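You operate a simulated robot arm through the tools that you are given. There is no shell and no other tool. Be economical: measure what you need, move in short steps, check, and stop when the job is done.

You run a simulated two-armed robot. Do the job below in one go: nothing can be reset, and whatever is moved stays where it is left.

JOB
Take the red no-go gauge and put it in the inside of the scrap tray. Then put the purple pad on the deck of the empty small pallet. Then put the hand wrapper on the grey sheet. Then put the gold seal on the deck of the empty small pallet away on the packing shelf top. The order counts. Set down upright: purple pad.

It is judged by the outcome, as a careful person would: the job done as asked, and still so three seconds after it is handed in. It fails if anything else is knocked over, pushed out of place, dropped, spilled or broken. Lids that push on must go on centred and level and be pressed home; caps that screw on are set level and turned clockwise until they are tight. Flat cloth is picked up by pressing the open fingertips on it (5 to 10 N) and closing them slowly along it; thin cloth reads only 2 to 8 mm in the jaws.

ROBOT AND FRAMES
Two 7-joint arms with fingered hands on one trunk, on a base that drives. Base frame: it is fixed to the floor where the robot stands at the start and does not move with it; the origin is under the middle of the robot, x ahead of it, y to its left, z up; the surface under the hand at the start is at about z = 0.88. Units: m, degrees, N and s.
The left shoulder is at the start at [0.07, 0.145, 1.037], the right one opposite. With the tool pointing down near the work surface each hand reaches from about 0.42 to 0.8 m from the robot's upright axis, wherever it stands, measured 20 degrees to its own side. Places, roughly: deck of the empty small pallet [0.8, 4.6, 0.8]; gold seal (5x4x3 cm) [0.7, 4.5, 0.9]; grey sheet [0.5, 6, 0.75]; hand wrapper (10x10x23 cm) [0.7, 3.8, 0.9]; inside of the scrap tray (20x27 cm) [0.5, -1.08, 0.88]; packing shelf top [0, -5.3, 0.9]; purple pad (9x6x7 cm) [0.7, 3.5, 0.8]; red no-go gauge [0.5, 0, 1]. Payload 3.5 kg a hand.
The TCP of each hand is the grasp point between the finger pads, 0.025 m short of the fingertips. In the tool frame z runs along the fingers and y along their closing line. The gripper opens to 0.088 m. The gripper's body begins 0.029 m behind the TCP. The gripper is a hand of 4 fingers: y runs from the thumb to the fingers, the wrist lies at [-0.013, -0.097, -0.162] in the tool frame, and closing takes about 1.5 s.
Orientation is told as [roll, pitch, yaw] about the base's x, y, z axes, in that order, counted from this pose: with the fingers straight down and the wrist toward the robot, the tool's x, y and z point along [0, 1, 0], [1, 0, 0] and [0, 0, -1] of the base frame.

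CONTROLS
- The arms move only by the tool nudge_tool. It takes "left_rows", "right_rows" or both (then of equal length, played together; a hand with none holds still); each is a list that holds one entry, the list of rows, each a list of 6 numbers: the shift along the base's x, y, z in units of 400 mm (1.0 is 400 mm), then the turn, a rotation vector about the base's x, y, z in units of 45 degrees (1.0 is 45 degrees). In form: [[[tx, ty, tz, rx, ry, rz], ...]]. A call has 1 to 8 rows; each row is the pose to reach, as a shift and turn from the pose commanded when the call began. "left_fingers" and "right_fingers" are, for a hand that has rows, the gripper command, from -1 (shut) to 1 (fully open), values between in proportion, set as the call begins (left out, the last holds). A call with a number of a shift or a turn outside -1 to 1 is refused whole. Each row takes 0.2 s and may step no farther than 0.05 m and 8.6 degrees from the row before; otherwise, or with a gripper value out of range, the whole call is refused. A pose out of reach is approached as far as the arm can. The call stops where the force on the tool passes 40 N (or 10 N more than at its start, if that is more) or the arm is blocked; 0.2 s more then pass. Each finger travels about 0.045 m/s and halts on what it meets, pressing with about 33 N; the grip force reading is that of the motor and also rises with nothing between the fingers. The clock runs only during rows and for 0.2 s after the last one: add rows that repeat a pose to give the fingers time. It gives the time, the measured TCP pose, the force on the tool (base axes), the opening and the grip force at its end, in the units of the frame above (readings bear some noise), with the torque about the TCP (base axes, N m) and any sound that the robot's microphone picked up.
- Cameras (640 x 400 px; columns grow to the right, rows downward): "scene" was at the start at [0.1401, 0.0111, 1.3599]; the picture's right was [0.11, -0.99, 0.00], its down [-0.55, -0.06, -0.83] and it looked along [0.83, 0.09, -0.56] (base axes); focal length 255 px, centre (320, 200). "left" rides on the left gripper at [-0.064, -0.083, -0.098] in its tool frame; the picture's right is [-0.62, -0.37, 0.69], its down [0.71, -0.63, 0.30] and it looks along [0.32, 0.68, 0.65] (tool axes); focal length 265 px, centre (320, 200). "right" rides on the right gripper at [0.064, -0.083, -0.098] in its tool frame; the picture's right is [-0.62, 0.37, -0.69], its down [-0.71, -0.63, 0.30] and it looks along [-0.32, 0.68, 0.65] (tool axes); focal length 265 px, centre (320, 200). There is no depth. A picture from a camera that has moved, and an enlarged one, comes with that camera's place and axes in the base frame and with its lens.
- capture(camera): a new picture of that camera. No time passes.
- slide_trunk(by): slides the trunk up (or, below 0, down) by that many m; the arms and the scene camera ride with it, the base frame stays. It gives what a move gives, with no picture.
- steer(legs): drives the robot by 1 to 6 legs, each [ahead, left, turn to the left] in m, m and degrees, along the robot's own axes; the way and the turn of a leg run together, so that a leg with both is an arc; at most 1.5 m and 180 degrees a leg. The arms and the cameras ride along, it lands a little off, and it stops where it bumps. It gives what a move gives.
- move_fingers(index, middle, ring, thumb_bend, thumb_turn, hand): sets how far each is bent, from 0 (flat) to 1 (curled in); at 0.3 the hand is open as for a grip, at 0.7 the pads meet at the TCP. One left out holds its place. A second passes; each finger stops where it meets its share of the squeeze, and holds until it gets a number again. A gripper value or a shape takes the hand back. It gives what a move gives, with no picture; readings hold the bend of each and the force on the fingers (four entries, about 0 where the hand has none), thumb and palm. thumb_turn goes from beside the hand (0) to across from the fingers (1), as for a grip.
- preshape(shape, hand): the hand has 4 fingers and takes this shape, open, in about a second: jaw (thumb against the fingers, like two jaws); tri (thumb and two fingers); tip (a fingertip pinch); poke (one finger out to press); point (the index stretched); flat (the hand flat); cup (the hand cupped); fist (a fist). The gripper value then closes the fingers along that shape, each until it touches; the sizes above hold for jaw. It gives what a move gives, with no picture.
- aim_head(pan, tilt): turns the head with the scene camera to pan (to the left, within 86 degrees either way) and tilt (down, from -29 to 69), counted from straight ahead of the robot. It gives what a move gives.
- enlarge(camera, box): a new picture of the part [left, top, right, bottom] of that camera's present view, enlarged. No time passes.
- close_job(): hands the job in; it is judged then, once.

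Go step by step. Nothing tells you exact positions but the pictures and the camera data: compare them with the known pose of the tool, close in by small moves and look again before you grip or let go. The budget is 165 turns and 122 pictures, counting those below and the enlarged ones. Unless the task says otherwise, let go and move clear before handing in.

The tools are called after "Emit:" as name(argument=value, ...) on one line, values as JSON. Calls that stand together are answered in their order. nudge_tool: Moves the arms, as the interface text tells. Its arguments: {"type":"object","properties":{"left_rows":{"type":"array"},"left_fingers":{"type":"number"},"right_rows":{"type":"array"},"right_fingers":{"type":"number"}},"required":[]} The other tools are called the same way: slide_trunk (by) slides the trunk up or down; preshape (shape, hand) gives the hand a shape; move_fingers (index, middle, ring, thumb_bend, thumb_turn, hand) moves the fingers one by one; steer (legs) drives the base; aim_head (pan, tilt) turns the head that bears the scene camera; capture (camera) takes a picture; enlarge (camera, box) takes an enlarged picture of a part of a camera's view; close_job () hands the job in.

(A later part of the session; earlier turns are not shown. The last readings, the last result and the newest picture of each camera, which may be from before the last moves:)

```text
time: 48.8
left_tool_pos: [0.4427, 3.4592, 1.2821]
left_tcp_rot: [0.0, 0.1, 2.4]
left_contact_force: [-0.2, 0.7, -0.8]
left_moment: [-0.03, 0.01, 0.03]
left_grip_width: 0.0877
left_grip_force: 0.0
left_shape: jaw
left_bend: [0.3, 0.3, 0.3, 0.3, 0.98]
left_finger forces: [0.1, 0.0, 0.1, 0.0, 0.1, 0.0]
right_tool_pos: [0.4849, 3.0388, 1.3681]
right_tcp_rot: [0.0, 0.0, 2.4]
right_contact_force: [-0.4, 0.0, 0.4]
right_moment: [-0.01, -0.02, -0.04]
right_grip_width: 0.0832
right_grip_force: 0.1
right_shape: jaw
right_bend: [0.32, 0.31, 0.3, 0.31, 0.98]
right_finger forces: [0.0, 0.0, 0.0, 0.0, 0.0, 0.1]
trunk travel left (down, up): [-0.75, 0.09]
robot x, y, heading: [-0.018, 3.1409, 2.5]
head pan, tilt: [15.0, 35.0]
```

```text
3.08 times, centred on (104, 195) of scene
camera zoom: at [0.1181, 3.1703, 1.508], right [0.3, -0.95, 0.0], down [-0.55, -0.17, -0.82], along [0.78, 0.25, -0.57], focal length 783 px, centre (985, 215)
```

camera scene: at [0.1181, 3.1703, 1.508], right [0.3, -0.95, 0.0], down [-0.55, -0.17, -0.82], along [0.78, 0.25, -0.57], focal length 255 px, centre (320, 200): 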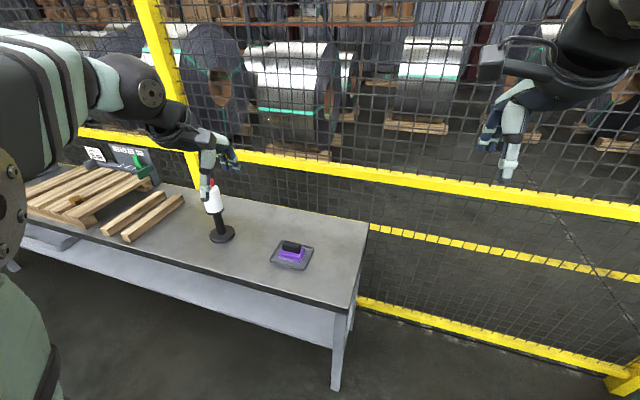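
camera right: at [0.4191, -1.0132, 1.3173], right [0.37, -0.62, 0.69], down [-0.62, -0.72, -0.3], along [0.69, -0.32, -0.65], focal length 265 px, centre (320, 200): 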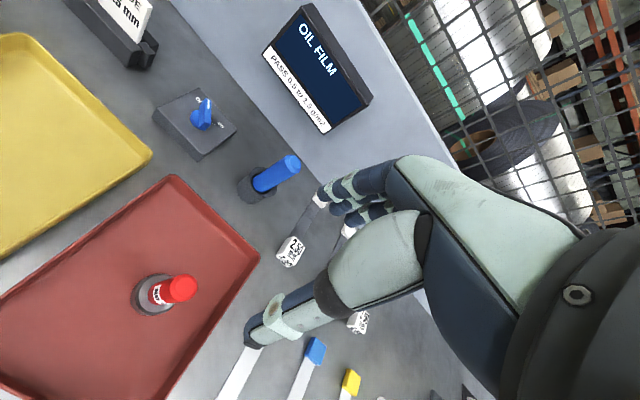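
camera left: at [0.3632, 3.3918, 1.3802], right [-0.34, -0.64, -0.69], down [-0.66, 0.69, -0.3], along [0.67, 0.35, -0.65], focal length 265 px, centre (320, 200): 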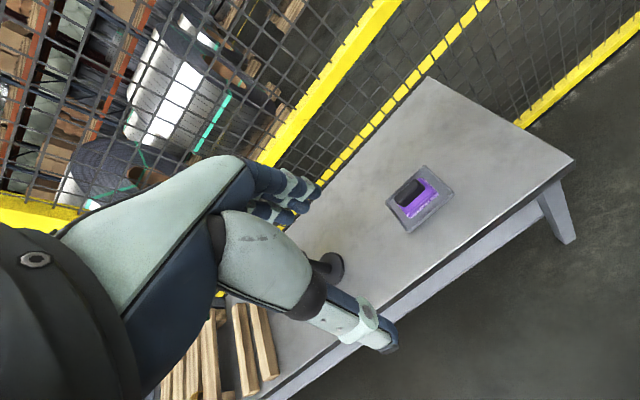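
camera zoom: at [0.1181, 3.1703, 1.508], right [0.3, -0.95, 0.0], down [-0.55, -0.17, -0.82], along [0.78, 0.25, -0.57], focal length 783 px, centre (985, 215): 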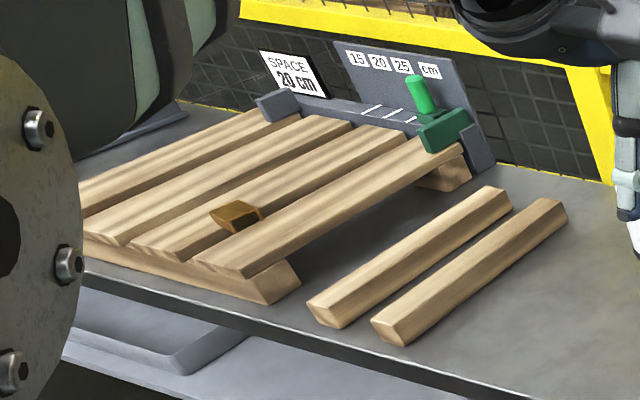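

By two views the black grip of the pad is centred at about (0.68, 3.453), its top near z 0.89, with its long axis along y, so yaw 0 suits it. I'll step ahead 0.1 m, square up and lower the trunk.

Emit:
steer(legs=[[0.1, 0, -2.5]])

Emit:
slide_trunk(by=-0.15)

Emit:
capture(camera="left")

Emit:
capture(camera="scene")

```text
time: 50.0
left_tool_pos: [0.5518, 3.4413, 1.2836]
left_tcp_rot: [0.0, -0.2, 0.0]
left_contact_force: [0.4, -0.3, 0.3]
left_moment: [-0.02, 0.0, 0.01]
left_grip_width: 0.0875
left_grip_force: 0.1
left_shape: jaw
left_bend: [0.3, 0.3, 0.3, 0.3, 0.98]
left_finger forces: [0.0, 0.1, 0.1, 0.1, 0.0, 0.0]
right_tool_pos: [0.5739, 3.0191, 1.3706]
right_tcp_rot: [0.0, -0.2, 0.0]
right_contact_force: [-0.4, -0.1, 0.7]
right_moment: [0.0, -0.01, -0.01]
right_grip_width: 0.0833
right_grip_force: 0.0
right_shape: jaw
right_bend: [0.32, 0.31, 0.3, 0.31, 0.98]
right_finger forces: [0.0, 0.0, 0.0, 0.1, 0.0, 0.1]
trunk travel left (down, up): [-0.75, 0.09]
robot x, y, heading: [0.079, 3.1359, 0.3]
head pan, tilt: [15.0, 35.0]
```

```text
time: 51.7
left_tool_pos: [0.5548, 3.4406, 1.1319]
left_tcp_rot: [0.0, -0.1, -0.1]
left_contact_force: [0.5, 0.3, 0.2]
left_moment: [0.0, 0.01, 0.02]
left_grip_width: 0.0875
left_grip_force: 0.2
left_shape: jaw
left_bend: [0.3, 0.3, 0.3, 0.3, 0.98]
left_finger forces: [0.0, 0.0, 0.1, 0.0, 0.0, 0.1]
right_tool_pos: [0.5785, 3.0181, 1.2184]
right_tcp_rot: [0.0, 0.0, -0.1]
right_contact_force: [0.8, 0.1, 0.5]
right_moment: [0.02, -0.01, 0.05]
right_grip_width: 0.0829
right_grip_force: 0.0
right_shape: jaw
right_bend: [0.32, 0.31, 0.3, 0.31, 0.98]
right_finger forces: [0.0, 0.0, 0.0, 0.0, 0.0, 0.1]
trunk travel left (down, up): [-0.6, 0.24]
robot x, y, heading: [0.0841, 3.142, -0.1]
head pan, tilt: [15.0, 35.0]
```

```text
93 pictures are left
camera left: at [0.4719, 3.3767, 1.2305], right [-0.37, -0.62, -0.69], down [-0.63, 0.72, -0.3], along [0.68, 0.32, -0.65], focal length 265 px, centre (320, 200)
```

left: 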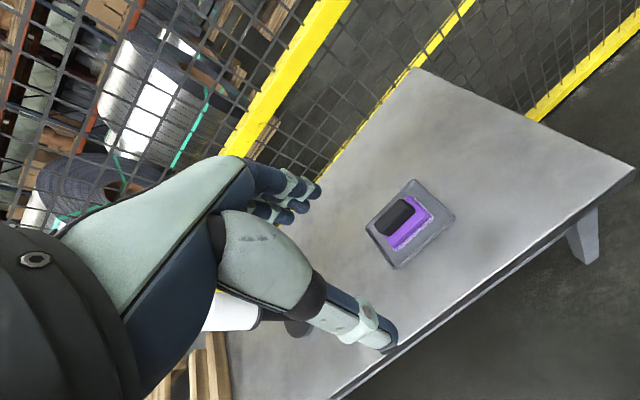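

```text
92 pictures are left
camera scene: at [0.2172, 3.1661, 1.358], right [0.26, -0.97, 0.0], down [-0.55, -0.15, -0.82], along [0.79, 0.21, -0.57], focal length 255 px, centre (320, 200)
```

scene: 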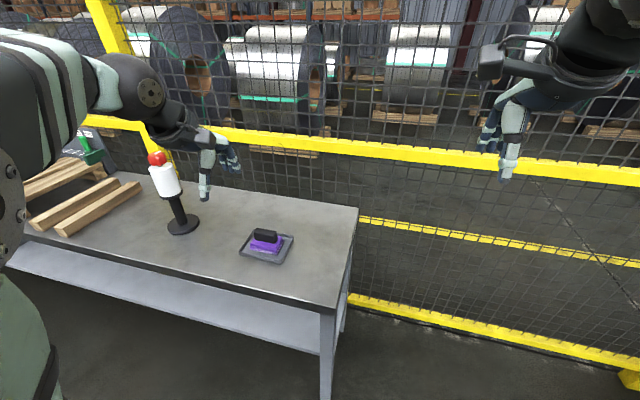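

I estimate the grip at about (0.69, 3.45, 0.86). I'll move the left hand above it at z=1.0 and measure again from closer.

Emit:
nudge_tool(left_rows=[[[0.08, 0.006, -0.08, 0, 0, 0], [0.16, 0.012, -0.16, 0, 0, 0], [0.24, 0.018, -0.24, 0, 0, 0], [0.3375, 0.025, -0.31, 0, 0, 0], [0.3375, 0.025, -0.31, 0, 0, 0]]], left_fingers=1)

Emit:
capture(camera="left")

Emit:
enlarge(camera="scene", box=[190, 170, 350, 270])

```text
time: 52.9
left_tool_pos: [0.685, 3.4509, 1.0089]
left_tcp_rot: [0.0, -0.2, -0.2]
left_contact_force: [0.0, 0.2, 1.0]
left_moment: [-0.01, 0.0, -0.02]
left_grip_width: 0.088
left_grip_force: 0.1
left_shape: jaw
left_bend: [0.3, 0.3, 0.3, 0.3, 0.98]
left_finger forces: [0.0, 0.0, 0.0, 0.1, 0.0, 0.0]
right_tool_pos: [0.5772, 3.0178, 1.2196]
right_tcp_rot: [0.0, -0.1, -0.1]
right_contact_force: [0.5, -0.6, 0.1]
right_moment: [-0.01, -0.02, -0.01]
right_grip_width: 0.0829
right_grip_force: 0.0
right_shape: jaw
right_bend: [0.32, 0.31, 0.3, 0.31, 0.98]
right_finger forces: [0.0, 0.0, 0.1, 0.1, 0.1, 0.0]
trunk travel left (down, up): [-0.6, 0.24]
robot x, y, heading: [0.0817, 3.1393, -0.2]
head pan, tilt: [15.0, 35.0]
```

```text
91 pictures are left
camera left: at [0.6025, 3.3851, 1.1073], right [-0.37, -0.62, -0.69], down [-0.63, 0.72, -0.31], along [0.69, 0.32, -0.65], focal length 265 px, centre (320, 200)
```

left: 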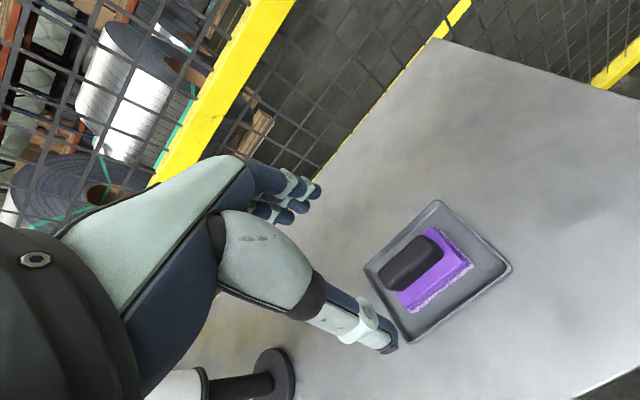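

```text
4.00 times, centred on (270, 220) of scene
camera zoom: at [0.2157, 3.1655, 1.3581], right [0.26, -0.97, 0.0], down [-0.55, -0.15, -0.82], along [0.79, 0.21, -0.57], focal length 1018 px, centre (520, 120)
```

zoom: 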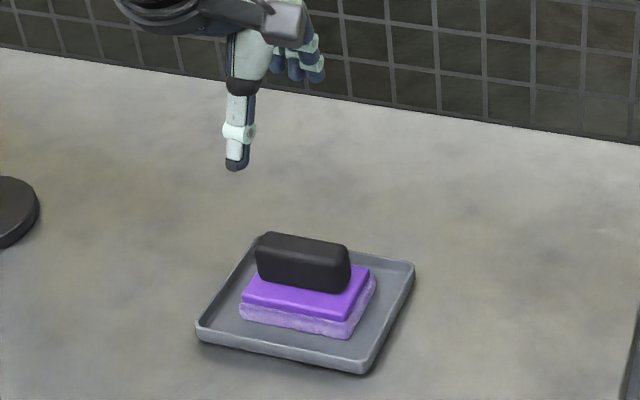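

Both views agree: the grip is at (0.708, 3.456), its top near z≈0.865. I'll lower astride it to z 0.90 and check.

Emit:
nudge_tool(left_rows=[[[0.0525, 0.0125, -0.06, 0, 0, 0], [0.0525, 0.0125, -0.14, 0, 0, 0], [0.0525, 0.0125, -0.22, 0, 0, 0], [0.0525, 0.0125, -0.27, 0, 0, 0], [0.0525, 0.0125, -0.27, 0, 0, 0]]])

Emit:
capture(camera="left")

Emit:
enlarge(camera="scene", box=[190, 170, 350, 270])

```text
time: 54.1
left_tool_pos: [0.7092, 3.4557, 0.8997]
left_tcp_rot: [0.0, -0.2, -0.1]
left_contact_force: [0.0, -0.2, -0.3]
left_moment: [0.02, -0.02, -0.01]
left_grip_width: 0.0878
left_grip_force: 0.1
left_shape: jaw
left_bend: [0.3, 0.3, 0.3, 0.3, 0.98]
left_finger forces: [0.0, 0.1, 0.1, 0.1, 0.0, 0.0]
right_tool_pos: [0.5781, 3.0188, 1.2208]
right_tcp_rot: [0.1, 0.0, -0.2]
right_contact_force: [-0.5, 0.3, -0.6]
right_moment: [0.0, 0.01, 0.02]
right_grip_width: 0.083
right_grip_force: 0.0
right_shape: jaw
right_bend: [0.32, 0.31, 0.3, 0.31, 0.98]
right_finger forces: [0.1, 0.0, 0.1, 0.0, 0.1, 0.1]
trunk travel left (down, up): [-0.6, 0.24]
robot x, y, heading: [0.0805, 3.1417, -0.3]
head pan, tilt: [15.0, 35.0]
```

```text
89 pictures are left
camera left: at [0.6267, 3.3909, 0.9986], right [-0.37, -0.62, -0.69], down [-0.63, 0.72, -0.3], along [0.69, 0.32, -0.65], focal length 265 px, centre (320, 200)
```

left: 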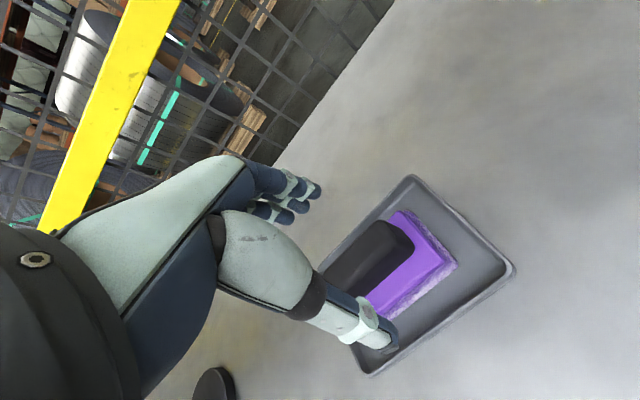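

```text
4.00 times, centred on (270, 220) of scene
camera zoom: at [0.2166, 3.1657, 1.358], right [0.26, -0.97, 0.0], down [-0.55, -0.15, -0.82], along [0.79, 0.21, -0.57], focal length 1018 px, centre (520, 120)
```

zoom: 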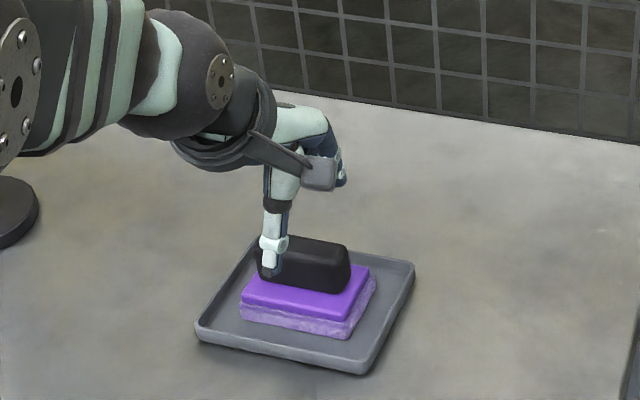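

The thumb is just in front of the grip. I'll shift y by -5 mm, lower to 0.865 and close.

Emit:
nudge_tool(left_rows=[[[0, -0.0125, -0.04, 0, 0, 0], [0, -0.0125, -0.0875, 0, 0, 0], [0, -0.0125, -0.0875, 0, 0, 0]]])

Emit:
nudge_tool(left_rows=[[[0, 0, 0, 0, 0, 0], [0, 0, 0, 0, 0, 0], [0, 0, 0, 0, 0, 0], [0, 0, 0, 0, 0, 0], [0, 0, 0, 0, 0, 0], [0, 0, 0, 0, 0, 0], [0, 0, 0, 0, 0, 0]]], left_fingers=-1)

Emit:
enlarge(camera="scene", box=[190, 170, 350, 270])

```text
time: 54.9
left_tool_pos: [0.7108, 3.4498, 0.8637]
left_tcp_rot: [-0.1, -0.1, -0.1]
left_contact_force: [-0.4, -0.2, -0.3]
left_moment: [0.0, 0.0, 0.06]
left_grip_width: 0.0876
left_grip_force: 0.2
left_shape: jaw
left_bend: [0.3, 0.3, 0.3, 0.3, 0.98]
left_finger forces: [0.0, 0.1, 0.0, 0.1, 0.1, 0.1]
right_tool_pos: [0.5783, 3.0198, 1.2197]
right_tcp_rot: [0.0, 0.0, -0.2]
right_contact_force: [0.5, 0.2, -0.5]
right_moment: [-0.01, -0.01, 0.01]
right_grip_width: 0.0833
right_grip_force: 0.1
right_shape: jaw
right_bend: [0.32, 0.31, 0.3, 0.31, 0.98]
right_finger forces: [0.0, 0.1, 0.0, 0.0, 0.0, 0.0]
trunk travel left (down, up): [-0.6, 0.24]
robot x, y, heading: [0.0824, 3.1388, -0.1]
head pan, tilt: [15.0, 35.0]
```

```text
time: 56.5
left_tool_pos: [0.7125, 3.4503, 0.8633]
left_tcp_rot: [-0.1, -0.1, -0.1]
left_contact_force: [0.6, 0.5, -0.4]
left_moment: [0.01, -0.05, 0.02]
left_grip_width: 0.0215
left_grip_force: 32.5
left_shape: jaw
left_bend: [0.74, 0.57, 0.6, 0.76, 0.99]
left_finger forces: [19.0, 7.3, 3.7, 0.1, 30.1, 0.0]
right_tool_pos: [0.5791, 3.0188, 1.2193]
right_tcp_rot: [0.1, -0.1, -0.1]
right_contact_force: [-0.2, 0.1, -0.5]
right_moment: [0.0, 0.01, -0.02]
right_grip_width: 0.0831
right_grip_force: 0.0
right_shape: jaw
right_bend: [0.32, 0.31, 0.3, 0.31, 0.98]
right_finger forces: [0.0, 0.0, 0.1, 0.0, 0.0, 0.1]
trunk travel left (down, up): [-0.6, 0.24]
robot x, y, heading: [0.0818, 3.14, -0.2]
head pan, tilt: [15.0, 35.0]
```

```text
4.00 times, centred on (270, 220) of scene
camera zoom: at [0.2176, 3.1662, 1.3579], right [0.26, -0.97, 0.0], down [-0.55, -0.15, -0.82], along [0.79, 0.21, -0.57], focal length 1018 px, centre (520, 120)
```

zoom: 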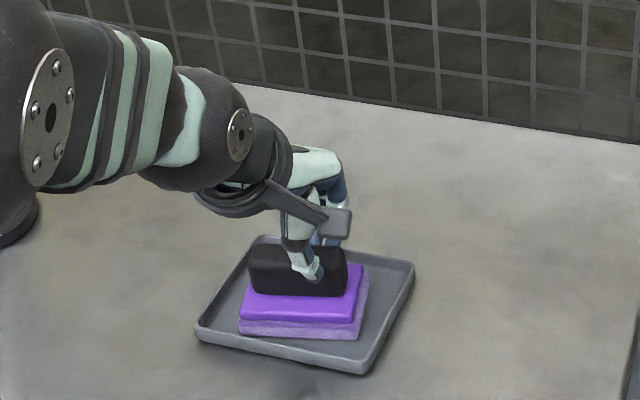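

Gripped by the black handle. Lifting slowly.

Emit:
nudge_tool(left_rows=[[[0, 0, 0.03, 0, 0, 0], [0, 0, 0.08, 0, 0, 0], [0, 0, 0.16, 0, 0, 0], [0, 0, 0.28, 0, 0, 0], [0, 0, 0.4, 0, 0, 0], [0, 0, 0.52, 0, 0, 0], [0, 0, 0.62, 0, 0, 0], [0, 0, 0.7, 0, 0, 0]]])

Emit:
capture(camera="scene")

Emit:
capture(camera="left")

```text
time: 58.3
left_tool_pos: [0.7126, 3.4516, 1.1438]
left_tcp_rot: [0.0, 0.0, -0.1]
left_contact_force: [-0.4, -0.7, -1.4]
left_moment: [0.01, 0.01, 0.0]
left_grip_width: 0.0211
left_grip_force: 32.7
left_shape: jaw
left_bend: [0.74, 0.58, 0.62, 0.76, 0.98]
left_finger forces: [19.3, 7.0, 3.7, 0.0, 30.2, 0.1]
right_tool_pos: [0.5791, 3.0187, 1.2175]
right_tcp_rot: [0.0, 0.0, 0.0]
right_contact_force: [0.0, -0.5, 0.1]
right_moment: [-0.01, 0.04, 0.01]
right_grip_width: 0.0828
right_grip_force: 0.1
right_shape: jaw
right_bend: [0.32, 0.31, 0.3, 0.31, 0.98]
right_finger forces: [0.0, 0.1, 0.1, 0.1, 0.2, 0.0]
trunk travel left (down, up): [-0.6, 0.24]
robot x, y, heading: [0.0828, 3.1418, 0.1]
head pan, tilt: [15.0, 35.0]
```

```text
86 pictures are left
camera scene: at [0.2173, 3.1662, 1.3579], right [0.26, -0.97, 0.0], down [-0.55, -0.15, -0.82], along [0.79, 0.21, -0.57], focal length 255 px, centre (320, 200)
```

scene: 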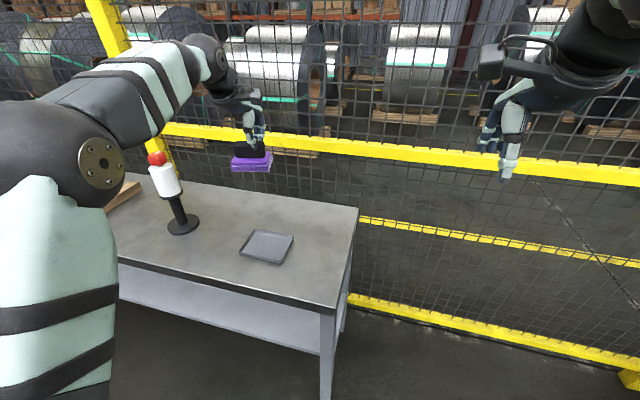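

```text
85 pictures are left
camera left: at [0.6294, 3.3869, 1.243], right [-0.37, -0.62, -0.69], down [-0.63, 0.71, -0.31], along [0.68, 0.32, -0.65], focal length 265 px, centre (320, 200)
```

left: 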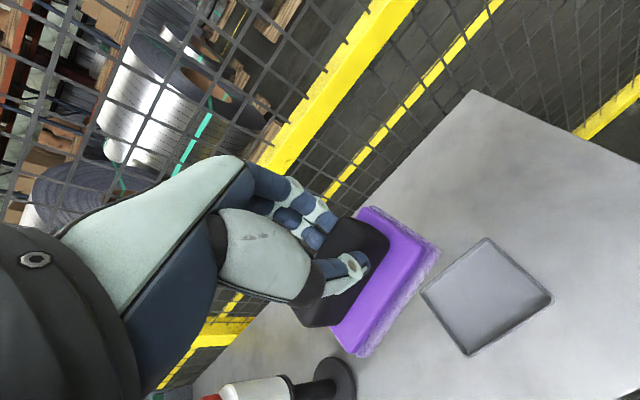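

The pad is held level and the dish stayed put. I'll raise the trunk so the pad clears the wrapper, then drive left to the pallet.

Emit:
slide_trunk(by=0.2)

Emit:
steer(legs=[[-0.03, 0.6, -1], [0, 0.6, -1]])

Emit:
aim_head(pan=5, tilt=45)

Emit:
capture(camera="scene")

Emit:
capture(camera="left")

```text
time: 60.5
left_tool_pos: [0.7126, 3.4512, 1.3442]
left_tcp_rot: [0.0, 0.1, -0.1]
left_contact_force: [0.8, 0.4, -0.1]
left_moment: [-0.03, -0.01, 0.01]
left_grip_width: 0.0213
left_grip_force: 32.5
left_shape: jaw
left_bend: [0.74, 0.58, 0.62, 0.76, 0.98]
left_finger forces: [19.3, 7.0, 3.7, 0.1, 30.2, 0.0]
right_tool_pos: [0.5798, 3.0183, 1.4184]
right_tcp_rot: [-0.1, 0.0, -0.1]
right_contact_force: [0.0, 0.0, 0.7]
right_moment: [-0.02, 0.01, -0.02]
right_grip_width: 0.083
right_grip_force: 0.1
right_shape: jaw
right_bend: [0.32, 0.31, 0.3, 0.31, 0.98]
right_finger forces: [0.0, 0.1, 0.1, 0.0, 0.0, 0.1]
trunk travel left (down, up): [-0.8, 0.04]
robot x, y, heading: [0.0803, 3.1399, -0.1]
head pan, tilt: [15.0, 35.0]
```

```text
time: 66.8
left_tool_pos: [0.6817, 4.6289, 1.344]
left_tcp_rot: [0.1, 0.0, 0.3]
left_contact_force: [0.6, -0.3, -1.7]
left_moment: [0.0, 0.0, -0.01]
left_grip_width: 0.0214
left_grip_force: 33.5
left_shape: jaw
left_bend: [0.74, 0.58, 0.62, 0.76, 0.98]
left_finger forces: [19.3, 7.0, 3.8, 0.1, 30.3, 0.0]
right_tool_pos: [0.5503, 4.1974, 1.4189]
right_tcp_rot: [0.1, 0.1, 0.3]
right_contact_force: [0.4, -0.3, 0.1]
right_moment: [0.04, 0.01, -0.02]
right_grip_width: 0.0832
right_grip_force: 0.0
right_shape: jaw
right_bend: [0.32, 0.31, 0.3, 0.31, 0.98]
right_finger forces: [0.0, 0.0, 0.0, 0.1, 0.0, 0.1]
trunk travel left (down, up): [-0.8, 0.04]
robot x, y, heading: [0.05, 4.3169, 0.3]
head pan, tilt: [15.0, 35.0]
```

```text
time: 67.5
left_tool_pos: [0.682, 4.632, 1.3436]
left_tcp_rot: [0.0, 0.0, 0.4]
left_contact_force: [0.0, 0.3, -0.4]
left_moment: [-0.04, -0.01, -0.05]
left_grip_width: 0.021
left_grip_force: 32.9
left_shape: jaw
left_bend: [0.74, 0.58, 0.62, 0.76, 0.98]
left_finger forces: [19.3, 7.0, 3.6, 0.1, 30.2, 0.0]
right_tool_pos: [0.551, 4.1982, 1.4188]
right_tcp_rot: [0.1, -0.1, 0.4]
right_contact_force: [-0.8, -0.3, -0.5]
right_moment: [-0.03, 0.03, 0.0]
right_grip_width: 0.0831
right_grip_force: 0.1
right_shape: jaw
right_bend: [0.32, 0.31, 0.3, 0.31, 0.98]
right_finger forces: [0.0, 0.1, 0.1, 0.0, 0.1, 0.0]
trunk travel left (down, up): [-0.8, 0.04]
robot x, y, heading: [0.0512, 4.3169, 0.3]
head pan, tilt: [5.0, 45.0]
```

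```text
84 pictures are left
camera scene: at [0.1842, 4.328, 1.5431], right [0.09, -1.0, 0.0], down [-0.7, -0.07, -0.71], along [0.7, 0.07, -0.71], focal length 255 px, centre (320, 200)
```

scene: 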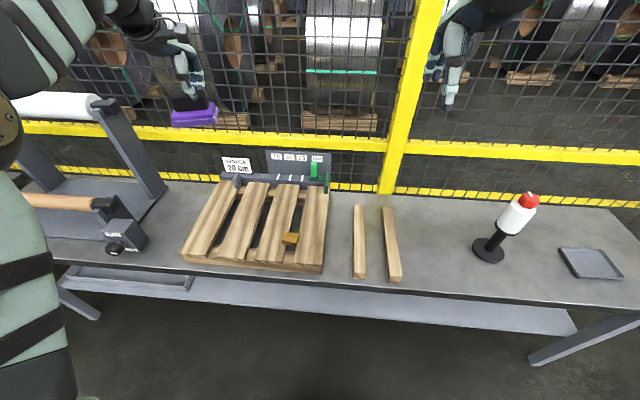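

```text
83 pictures are left
camera left: at [0.5987, 4.567, 1.4424], right [-0.36, -0.62, -0.69], down [-0.63, 0.71, -0.3], along [0.68, 0.33, -0.65], focal length 265 px, centre (320, 200)
```

left: 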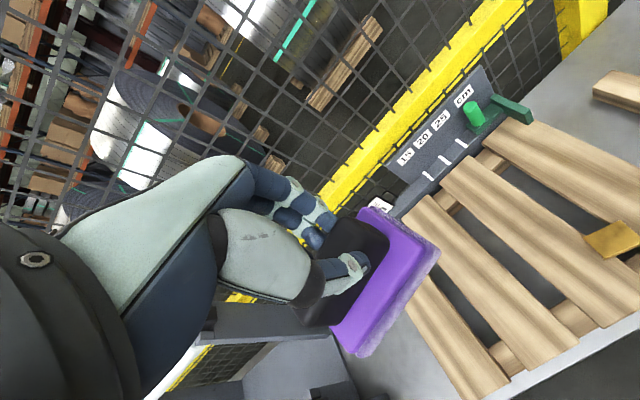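

Emit:
enlarge(camera="scene", box=[168, 150, 360, 270])

```text
3.33 times, centred on (264, 210) of scene
camera zoom: at [0.1842, 4.328, 1.5431], right [0.09, -1.0, 0.0], down [-0.7, -0.07, -0.71], along [0.7, 0.07, -0.71], focal length 849 px, centre (507, 167)
```

zoom: 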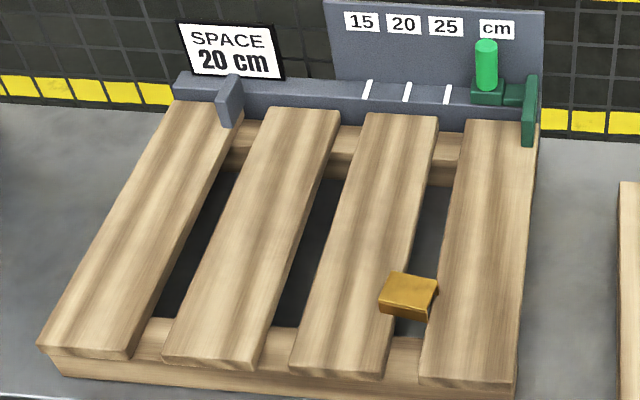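

The pallet has four slats along x, each about 9–10 cm wide, and the seal is on the third near (0.67, 4.48). I'll aim the pad at slat 2, near (0.75, 4.65), and lower the trunk to look closer.

Emit:
slide_trunk(by=-0.2)

Emit:
capture(camera="left")

Emit:
capture(camera="scene")

```text
time: 69.7
left_tool_pos: [0.6814, 4.6317, 1.1441]
left_tcp_rot: [0.0, 0.0, 0.3]
left_contact_force: [0.0, -0.4, -0.4]
left_moment: [0.03, -0.04, -0.02]
left_grip_width: 0.0213
left_grip_force: 32.6
left_shape: jaw
left_bend: [0.74, 0.58, 0.62, 0.76, 0.98]
left_finger forces: [19.4, 7.1, 3.6, 0.0, 30.2, 0.1]
right_tool_pos: [0.5509, 4.1978, 1.2186]
right_tcp_rot: [0.0, -0.2, 0.3]
right_contact_force: [0.5, 0.1, 0.4]
right_moment: [0.02, -0.03, 0.0]
right_grip_width: 0.0834
right_grip_force: 0.1
right_shape: jaw
right_bend: [0.32, 0.31, 0.3, 0.31, 0.98]
right_finger forces: [0.0, 0.0, 0.0, 0.1, 0.0, 0.1]
trunk travel left (down, up): [-0.6, 0.24]
robot x, y, heading: [0.0517, 4.3172, 0.1]
head pan, tilt: [5.0, 45.0]
```

```text
81 pictures are left
camera left: at [0.5986, 4.567, 1.2425], right [-0.36, -0.62, -0.69], down [-0.63, 0.71, -0.3], along [0.68, 0.33, -0.65], focal length 265 px, centre (320, 200)
```

left: 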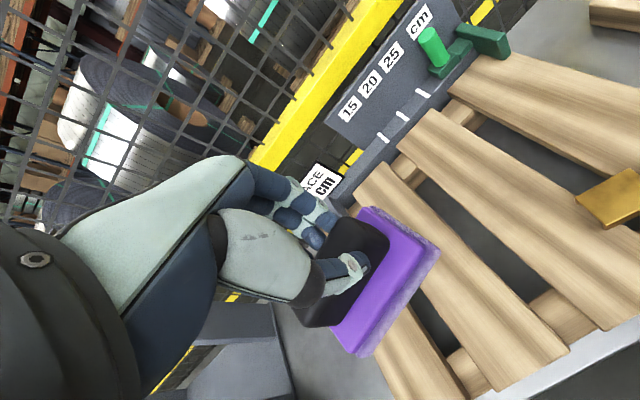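

```text
80 pictures are left
camera scene: at [0.184, 4.3279, 1.3431], right [0.09, -1.0, 0.0], down [-0.7, -0.07, -0.71], along [0.7, 0.07, -0.71], focal length 255 px, centre (320, 200)
```

scene: 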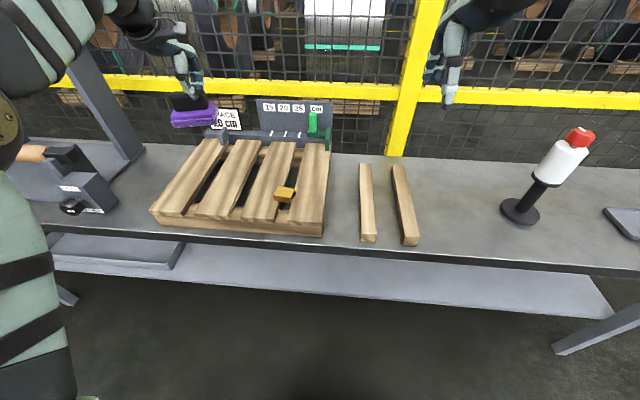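

Slat 2's centreline is at about y 4.64 and the deck near z 0.845. I'll bring the pad over (0.74, 4.638) and lower to just above it.

Emit:
nudge_tool(left_rows=[[[0.08, 0.01, -0.05, 0, 0, 0], [0.146, 0.016, -0.12, 0, 0, 0], [0.146, 0.016, -0.22, 0, 0, 0], [0.146, 0.016, -0.32, 0, 0, 0], [0.146, 0.016, -0.41, 0, 0, 0], [0.146, 0.016, -0.46, 0, 0, 0], [0.146, 0.016, -0.46, 0, 0, 0]]])

Emit:
enlarge(camera="scene", box=[140, 100, 332, 240])

Emit:
capture(camera="left")

```text
time: 71.3
left_tool_pos: [0.7403, 4.6378, 0.961]
left_tcp_rot: [0.0, 0.0, 0.3]
left_contact_force: [-0.4, 0.4, -0.8]
left_moment: [0.0, -0.03, -0.02]
left_grip_width: 0.021
left_grip_force: 33.2
left_shape: jaw
left_bend: [0.74, 0.58, 0.62, 0.76, 0.98]
left_finger forces: [19.7, 6.8, 3.4, 0.0, 30.1, 0.1]
right_tool_pos: [0.5501, 4.1983, 1.2185]
right_tcp_rot: [0.0, 0.0, 0.3]
right_contact_force: [-0.2, -0.2, 1.2]
right_moment: [-0.07, 0.02, 0.0]
right_grip_width: 0.0831
right_grip_force: 0.0
right_shape: jaw
right_bend: [0.32, 0.31, 0.3, 0.31, 0.98]
right_finger forces: [0.0, 0.0, 0.0, 0.0, 0.0, 0.0]
trunk travel left (down, up): [-0.6, 0.24]
robot x, y, heading: [0.0534, 4.3169, 0.3]
head pan, tilt: [5.0, 45.0]
```

```text
2.86 times, centred on (236, 170) of scene
camera zoom: at [0.1843, 4.328, 1.3431], right [0.09, -1.0, 0.0], down [-0.7, -0.07, -0.71], along [0.7, 0.07, -0.71], focal length 727 px, centre (560, 286)
```

zoom: 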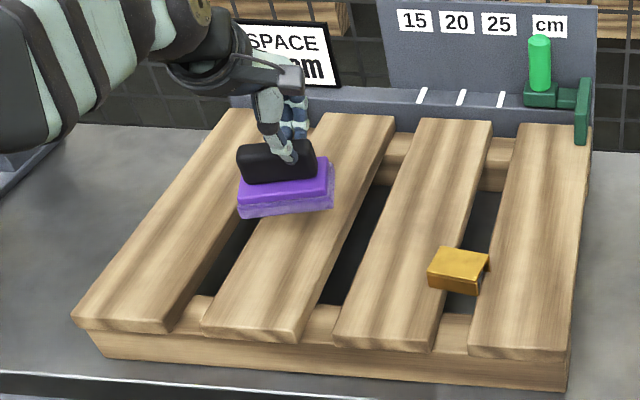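

```text
78 pictures are left
camera left: at [0.6577, 4.5732, 1.0593], right [-0.36, -0.62, -0.69], down [-0.63, 0.71, -0.3], along [0.68, 0.33, -0.65], focal length 265 px, centre (320, 200)
```

left: 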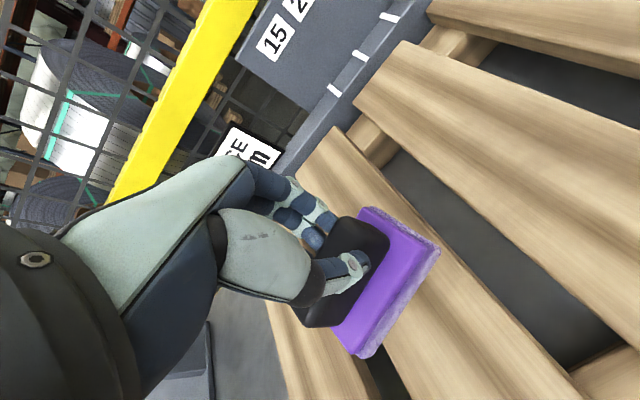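

The pad is over slat 2. I'll lower in small steps until contact.

Emit:
nudge_tool(left_rows=[[[0, 0.012, -0.05, 0, 0, 0], [0, 0.012, -0.075, 0, 0, 0], [0, 0.012, -0.075, 0, 0, 0]]])

Emit:
enlarge(camera="scene", box=[180, 120, 300, 220])

```text
time: 72.1
left_tool_pos: [0.7405, 4.6435, 0.9302]
left_tcp_rot: [0.0, -0.1, 0.4]
left_contact_force: [-0.4, -0.5, 0.4]
left_moment: [0.0, -0.02, 0.02]
left_grip_width: 0.0211
left_grip_force: 32.7
left_shape: jaw
left_bend: [0.74, 0.58, 0.62, 0.76, 0.98]
left_finger forces: [19.8, 6.9, 3.5, 0.0, 30.1, 0.1]
right_tool_pos: [0.5504, 4.1995, 1.2192]
right_tcp_rot: [0.0, 0.0, 0.2]
right_contact_force: [-0.5, -0.5, 0.7]
right_moment: [-0.01, 0.0, 0.03]
right_grip_width: 0.0835
right_grip_force: 0.0
right_shape: jaw
right_bend: [0.32, 0.31, 0.3, 0.31, 0.98]
right_finger forces: [0.0, 0.0, 0.0, 0.0, 0.0, 0.0]
trunk travel left (down, up): [-0.6, 0.24]
robot x, y, heading: [0.0526, 4.3154, 0.4]
head pan, tilt: [5.0, 45.0]
```

```text
4.00 times, centred on (240, 170) of scene
camera zoom: at [0.184, 4.3278, 1.3431], right [0.09, -1.0, 0.0], down [-0.7, -0.07, -0.71], along [0.7, 0.07, -0.71], focal length 1018 px, centre (640, 320)
```

zoom: 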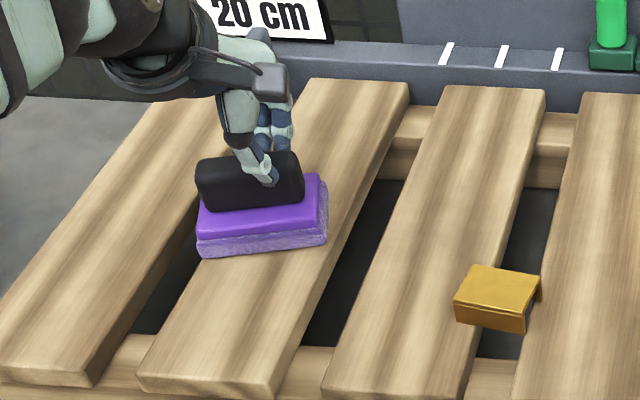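

Emit:
nudge_tool(left_rows=[[[0, 0, -0.015, 0, 0, 0], [0, 0, -0.03, 0, 0, 0], [0, 0, -0.03, 0, 0, 0]]])

Emit:
nudge_tool(left_rows=[[[0, 0, -0.01, 0, 0, 0], [0, 0, -0.01, 0, 0, 0]]])

Emit:
enlarge(camera="scene", box=[180, 120, 300, 220])

```text
time: 72.9
left_tool_pos: [0.7414, 4.6422, 0.9248]
left_tcp_rot: [0.2, -0.9, 0.3]
left_contact_force: [9.9, 5.0, 24.5]
left_moment: [0.13, -0.29, -0.08]
left_grip_width: 0.0245
left_grip_force: 33.4
left_shape: jaw
left_bend: [0.74, 0.56, 0.58, 0.79, 0.98]
left_finger forces: [24.3, 11.9, 5.5, 0.0, 31.0, 0.1]
right_tool_pos: [0.5472, 4.1982, 1.2202]
right_tcp_rot: [0.2, -0.2, 0.3]
right_contact_force: [0.3, -0.4, -0.2]
right_moment: [0.01, 0.02, -0.02]
right_grip_width: 0.0834
right_grip_force: 0.1
right_shape: jaw
right_bend: [0.32, 0.31, 0.3, 0.31, 0.98]
right_finger forces: [0.1, 0.0, 0.0, 0.0, 0.0, 0.1]
trunk travel left (down, up): [-0.6, 0.24]
robot x, y, heading: [0.0485, 4.3178, 0.1]
head pan, tilt: [5.0, 45.0]
```

```text
time: 73.5
left_tool_pos: [0.7383, 4.6428, 0.924]
left_tcp_rot: [0.1, -1.3, 0.2]
left_contact_force: [8.6, 5.0, 31.5]
left_moment: [0.1, -0.32, -0.06]
left_grip_width: 0.0246
left_grip_force: 33.6
left_shape: jaw
left_bend: [0.74, 0.55, 0.58, 0.8, 0.98]
left_finger forces: [24.4, 12.3, 5.4, 0.0, 32.6, 0.0]
right_tool_pos: [0.546, 4.1973, 1.2204]
right_tcp_rot: [0.1, -0.3, 0.2]
right_contact_force: [0.9, 0.2, -0.1]
right_moment: [0.02, -0.02, 0.01]
right_grip_width: 0.0831
right_grip_force: 0.0
right_shape: jaw
right_bend: [0.32, 0.31, 0.3, 0.31, 0.98]
right_finger forces: [0.0, 0.0, 0.0, 0.1, 0.0, 0.0]
trunk travel left (down, up): [-0.6, 0.24]
robot x, y, heading: [0.0531, 4.3204, 0.3]
head pan, tilt: [5.0, 45.0]
```

```text
4.00 times, centred on (240, 170) of scene
camera zoom: at [0.1794, 4.3263, 1.3437], right [0.09, -1.0, 0.0], down [-0.7, -0.06, -0.71], along [0.71, 0.07, -0.7], focal length 1018 px, centre (640, 320)
```

zoom: 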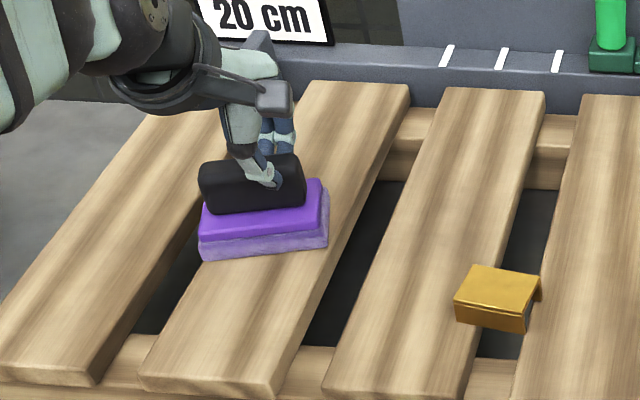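

Contact is at about z 0.925 and I've pressed a bit hard. I'll ease up 11 mm in command to relieve it, then release.

Emit:
nudge_tool(left_rows=[[[0, 0, 0.015, 0, 0, 0], [0, 0, 0.028, 0, 0, 0], [0, 0, 0.028, 0, 0, 0]]])

```text
time: 74.3
left_tool_pos: [0.7391, 4.6428, 0.9263]
left_tcp_rot: [0.0, 0.0, 0.2]
left_contact_force: [6.9, 4.9, 10.2]
left_moment: [0.1, -0.3, 0.01]
left_grip_width: 0.0244
left_grip_force: 33.0
left_shape: jaw
left_bend: [0.74, 0.55, 0.58, 0.79, 0.98]
left_finger forces: [23.5, 10.7, 4.1, 0.0, 30.3, 0.0]
right_tool_pos: [0.5495, 4.1984, 1.2184]
right_tcp_rot: [0.0, -0.1, 0.3]
right_contact_force: [0.4, -0.1, 0.3]
right_moment: [-0.02, -0.02, 0.01]
right_grip_width: 0.0831
right_grip_force: 0.1
right_shape: jaw
right_bend: [0.32, 0.31, 0.3, 0.31, 0.98]
right_finger forces: [0.0, 0.0, 0.0, 0.1, 0.1, 0.0]
trunk travel left (down, up): [-0.6, 0.24]
robot x, y, heading: [0.0512, 4.317, 0.2]
head pan, tilt: [5.0, 45.0]
```

Emit:
nudge_tool(left_rows=[[[0, 0, 0.004, 0, 0, 0], [0, 0, 0.004, 0, 0, 0], [0, 0, 0.004, 0, 0, 0], [0, 0, 0.004, 0, 0, 0], [0, 0, 0.004, 0, 0, 0], [0, 0, 0.004, 0, 0, 0], [0, 0, 0.004, 0, 0, 0], [0, 0, 0.004, 0, 0, 0]]], left_fingers=0.9)

Emit:
nudge_tool(left_rows=[[[0, 0, 0.05, 0, 0, 0], [0, 0, 0.12, 0, 0, 0], [0, 0, 0.22, 0, 0, 0], [0, 0, 0.34, 0, 0, 0], [0, 0, 0.45, 0, 0, 0], [0, 0, 0.55, 0, 0, 0]]])

Emit:
capture(camera="scene")

Emit:
capture(camera="left")

```text
time: 76.1
left_tool_pos: [0.7404, 4.6425, 0.9276]
left_tcp_rot: [0.0, -0.1, 0.3]
left_contact_force: [-0.1, -0.1, 0.1]
left_moment: [0.03, -0.01, -0.03]
left_grip_width: 0.0832
left_grip_force: 0.0
left_shape: jaw
left_bend: [0.32, 0.31, 0.3, 0.31, 0.98]
left_finger forces: [0.0, 0.0, 0.0, 0.0, 0.0, 0.0]
right_tool_pos: [0.5498, 4.1991, 1.2176]
right_tcp_rot: [0.0, 0.0, 0.4]
right_contact_force: [-0.5, -0.6, -0.3]
right_moment: [0.03, -0.03, 0.02]
right_grip_width: 0.0831
right_grip_force: 0.0
right_shape: jaw
right_bend: [0.32, 0.31, 0.3, 0.31, 0.98]
right_finger forces: [0.0, 0.0, 0.0, 0.1, 0.1, 0.0]
trunk travel left (down, up): [-0.6, 0.24]
robot x, y, heading: [0.0504, 4.3218, 0.0]
head pan, tilt: [5.0, 45.0]
```

```text
time: 77.5
left_tool_pos: [0.7343, 4.6456, 1.1304]
left_tcp_rot: [0.0, 0.3, 0.3]
left_contact_force: [1.3, 0.1, -0.4]
left_moment: [0.03, 0.0, 0.0]
left_grip_width: 0.0835
left_grip_force: 0.0
left_shape: jaw
left_bend: [0.32, 0.31, 0.3, 0.31, 0.98]
left_finger forces: [0.0, 0.0, 0.0, 0.1, 0.1, 0.0]
left hand out of reach, approached as far as the arm can: row 6
right_tool_pos: [0.5523, 4.1992, 1.217]
right_tcp_rot: [0.0, 0.1, 0.3]
right_contact_force: [0.6, -0.2, -0.5]
right_moment: [0.01, 0.01, -0.01]
right_grip_width: 0.0835
right_grip_force: 0.0
right_shape: jaw
right_bend: [0.32, 0.31, 0.3, 0.31, 0.98]
right_finger forces: [0.0, 0.1, 0.0, 0.1, 0.0, 0.0]
trunk travel left (down, up): [-0.6, 0.24]
robot x, y, heading: [0.0503, 4.3194, 0.1]
head pan, tilt: [5.0, 45.0]
```

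```text
75 pictures are left
camera scene: at [0.186, 4.3282, 1.3429], right [0.09, -1.0, 0.0], down [-0.71, -0.07, -0.71], along [0.7, 0.07, -0.71], focal length 255 px, centre (320, 200)
```

scene: 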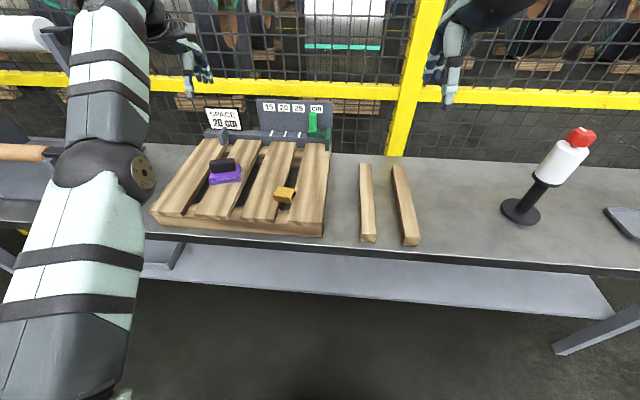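

```text
74 pictures are left
camera left: at [0.6517, 4.581, 1.2306], right [-0.37, -0.62, -0.69], down [-0.64, 0.71, -0.3], along [0.68, 0.33, -0.66], focal length 265 px, centre (320, 200)
```

left: 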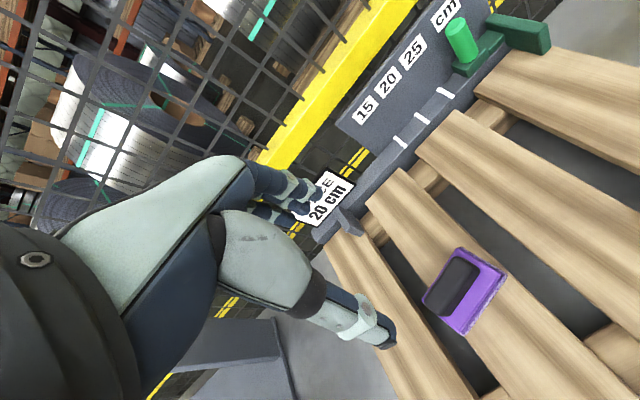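

The pad stands upright on the pallet. Next is the hand wrapper, so I'll drive right 0.3 m to bring it in front of the right hand, and look closely at it.

Emit:
steer(legs=[[0, -0.3, 0]])

Emit:
aim_head(pan=-15, tilt=35)

Emit:
capture(camera="scene")

Emit:
capture(camera="right")

```text
time: 79.5
left_tool_pos: [0.7352, 4.3489, 1.1339]
left_tcp_rot: [0.0, 0.0, 0.1]
left_contact_force: [-0.2, 0.1, -0.1]
left_moment: [-0.01, 0.0, 0.0]
left_grip_width: 0.0833
left_grip_force: 0.0
left_shape: jaw
left_bend: [0.32, 0.31, 0.3, 0.31, 0.98]
left_finger forces: [0.0, 0.1, 0.1, 0.0, 0.0, 0.0]
right_tool_pos: [0.5505, 3.9019, 1.2181]
right_tcp_rot: [0.1, 0.1, 0.1]
right_contact_force: [0.2, 0.8, 0.1]
right_moment: [-0.03, 0.02, -0.02]
right_grip_width: 0.0833
right_grip_force: 0.1
right_shape: jaw
right_bend: [0.32, 0.31, 0.3, 0.31, 0.98]
right_finger forces: [0.1, 0.0, 0.0, 0.0, 0.0, 0.0]
trunk travel left (down, up): [-0.6, 0.24]
robot x, y, heading: [0.0498, 4.0211, 0.0]
head pan, tilt: [5.0, 45.0]
```

```text
time: 80.3
left_tool_pos: [0.7329, 4.347, 1.1345]
left_tcp_rot: [0.1, 0.0, 0.0]
left_contact_force: [0.0, 0.1, 0.1]
left_moment: [0.01, 0.01, -0.03]
left_grip_width: 0.0832
left_grip_force: 0.0
left_shape: jaw
left_bend: [0.32, 0.31, 0.3, 0.31, 0.98]
left_finger forces: [0.0, 0.0, 0.1, 0.0, 0.1, 0.0]
right_tool_pos: [0.55, 3.9018, 1.2188]
right_tcp_rot: [0.1, 0.0, 0.1]
right_contact_force: [0.2, 0.0, -0.5]
right_moment: [-0.03, -0.01, 0.06]
right_grip_width: 0.0833
right_grip_force: 0.1
right_shape: jaw
right_bend: [0.32, 0.31, 0.3, 0.31, 0.98]
right_finger forces: [0.0, 0.1, 0.1, 0.0, 0.0, 0.0]
trunk travel left (down, up): [-0.6, 0.24]
robot x, y, heading: [0.0515, 4.0246, 0.0]
head pan, tilt: [-15.0, 35.0]
```

```text
73 pictures are left
camera scene: at [0.1891, 4.0019, 1.3579], right [-0.26, -0.97, 0.0], down [-0.55, 0.15, -0.82], along [0.79, -0.21, -0.57], focal length 255 px, centre (320, 200)
```

scene: 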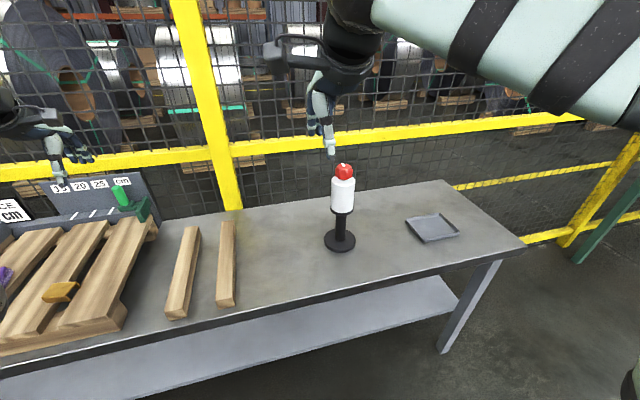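

```text
72 pictures are left
camera right: at [0.4674, 3.965, 1.3168], right [0.37, -0.62, 0.69], down [-0.63, -0.72, -0.3], along [0.68, -0.32, -0.65], focal length 265 px, centre (320, 200)
```

right: 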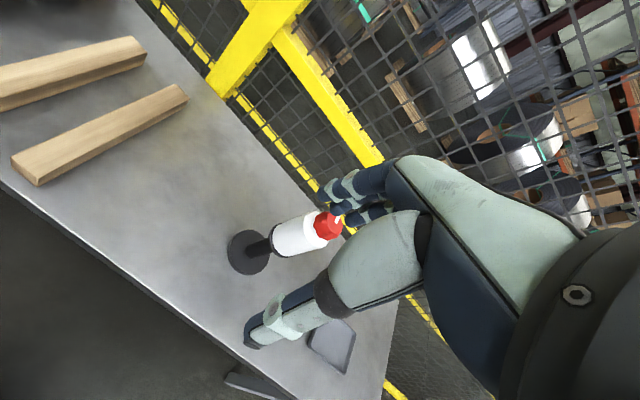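

Emit:
enlarge(camera="scene", box=[290, 150, 418, 260])

```text
3.64 times, centred on (354, 205) of scene
camera zoom: at [0.1891, 4.0019, 1.3579], right [-0.26, -0.97, 0.0], down [-0.55, 0.15, -0.82], along [0.79, -0.21, -0.57], focal length 926 px, centre (196, 182)
```

zoom: 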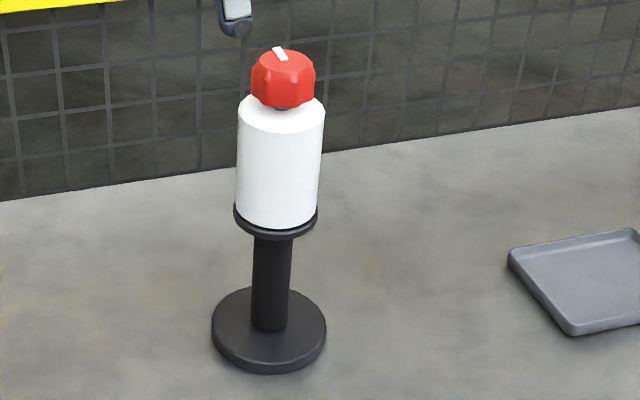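

The hand wrapper is a black stand with a white roll (about 7 cm) and a red knob on top (about 4.8 cm). By two views the knob top is at about (0.728, 3.796, 1.045). I'll bring the right hand above it.

Emit:
nudge_tool(right_rows=[[[0.09, -0.05, -0.04, 0, 0, 0], [0.18, -0.1, -0.08, 0, 0, 0], [0.27, -0.16, -0.12, 0, 0, 0], [0.36, -0.22, -0.16, 0, 0, 0], [0.4425, -0.2625, -0.2, 0, 0, 0], [0.4425, -0.2625, -0.2, 0, 0, 0]]], right_fingers=1)

Emit:
capture(camera="right")

Emit:
enlarge(camera="scene", box=[266, 100, 426, 200])

```text
time: 81.7
left_tool_pos: [0.7333, 4.3477, 1.1352]
left_tcp_rot: [-0.1, 0.0, 0.1]
left_contact_force: [-0.2, 0.0, 0.2]
left_moment: [0.01, -0.02, 0.03]
left_grip_width: 0.0833
left_grip_force: 0.1
left_shape: jaw
left_bend: [0.32, 0.31, 0.3, 0.31, 0.98]
left_finger forces: [0.1, 0.0, 0.1, 0.0, 0.0, 0.0]
right_tool_pos: [0.7269, 3.7995, 1.1382]
right_tcp_rot: [-0.1, -0.1, 0.1]
right_contact_force: [-0.6, -1.4, 0.1]
right_moment: [-0.02, 0.0, 0.03]
right_grip_width: 0.0876
right_grip_force: 0.1
right_shape: jaw
right_bend: [0.3, 0.3, 0.3, 0.3, 0.98]
right_finger forces: [0.1, 0.0, 0.1, 0.1, 0.0, 0.0]
trunk travel left (down, up): [-0.6, 0.24]
robot x, y, heading: [0.054, 4.0238, 0.0]
head pan, tilt: [-15.0, 35.0]
```

```text
70 pictures are left
camera right: at [0.644, 3.8644, 1.2361], right [0.37, -0.62, 0.69], down [-0.63, -0.72, -0.3], along [0.69, -0.32, -0.65], focal length 265 px, centre (320, 200)
```

right: 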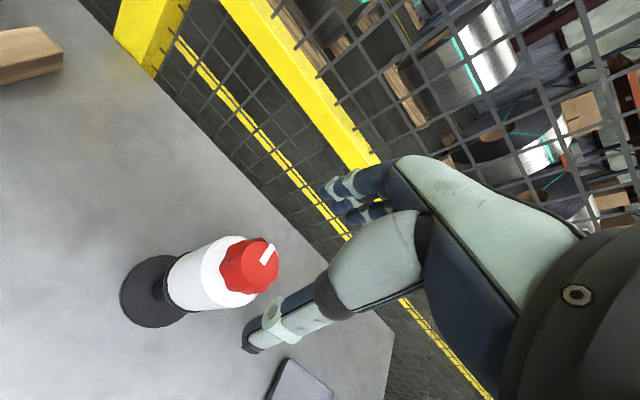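

```text
4.00 times, centred on (346, 150) of scene
camera zoom: at [0.1878, 4.0021, 1.3581], right [-0.26, -0.97, 0.0], down [-0.55, 0.15, -0.82], along [0.79, -0.21, -0.57], focal length 1018 px, centre (216, 400)
```

zoom: 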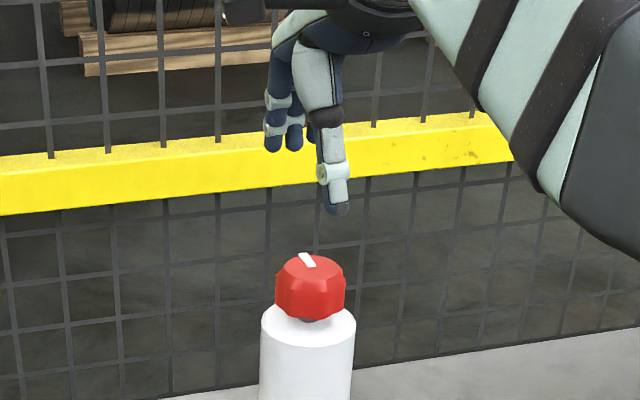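

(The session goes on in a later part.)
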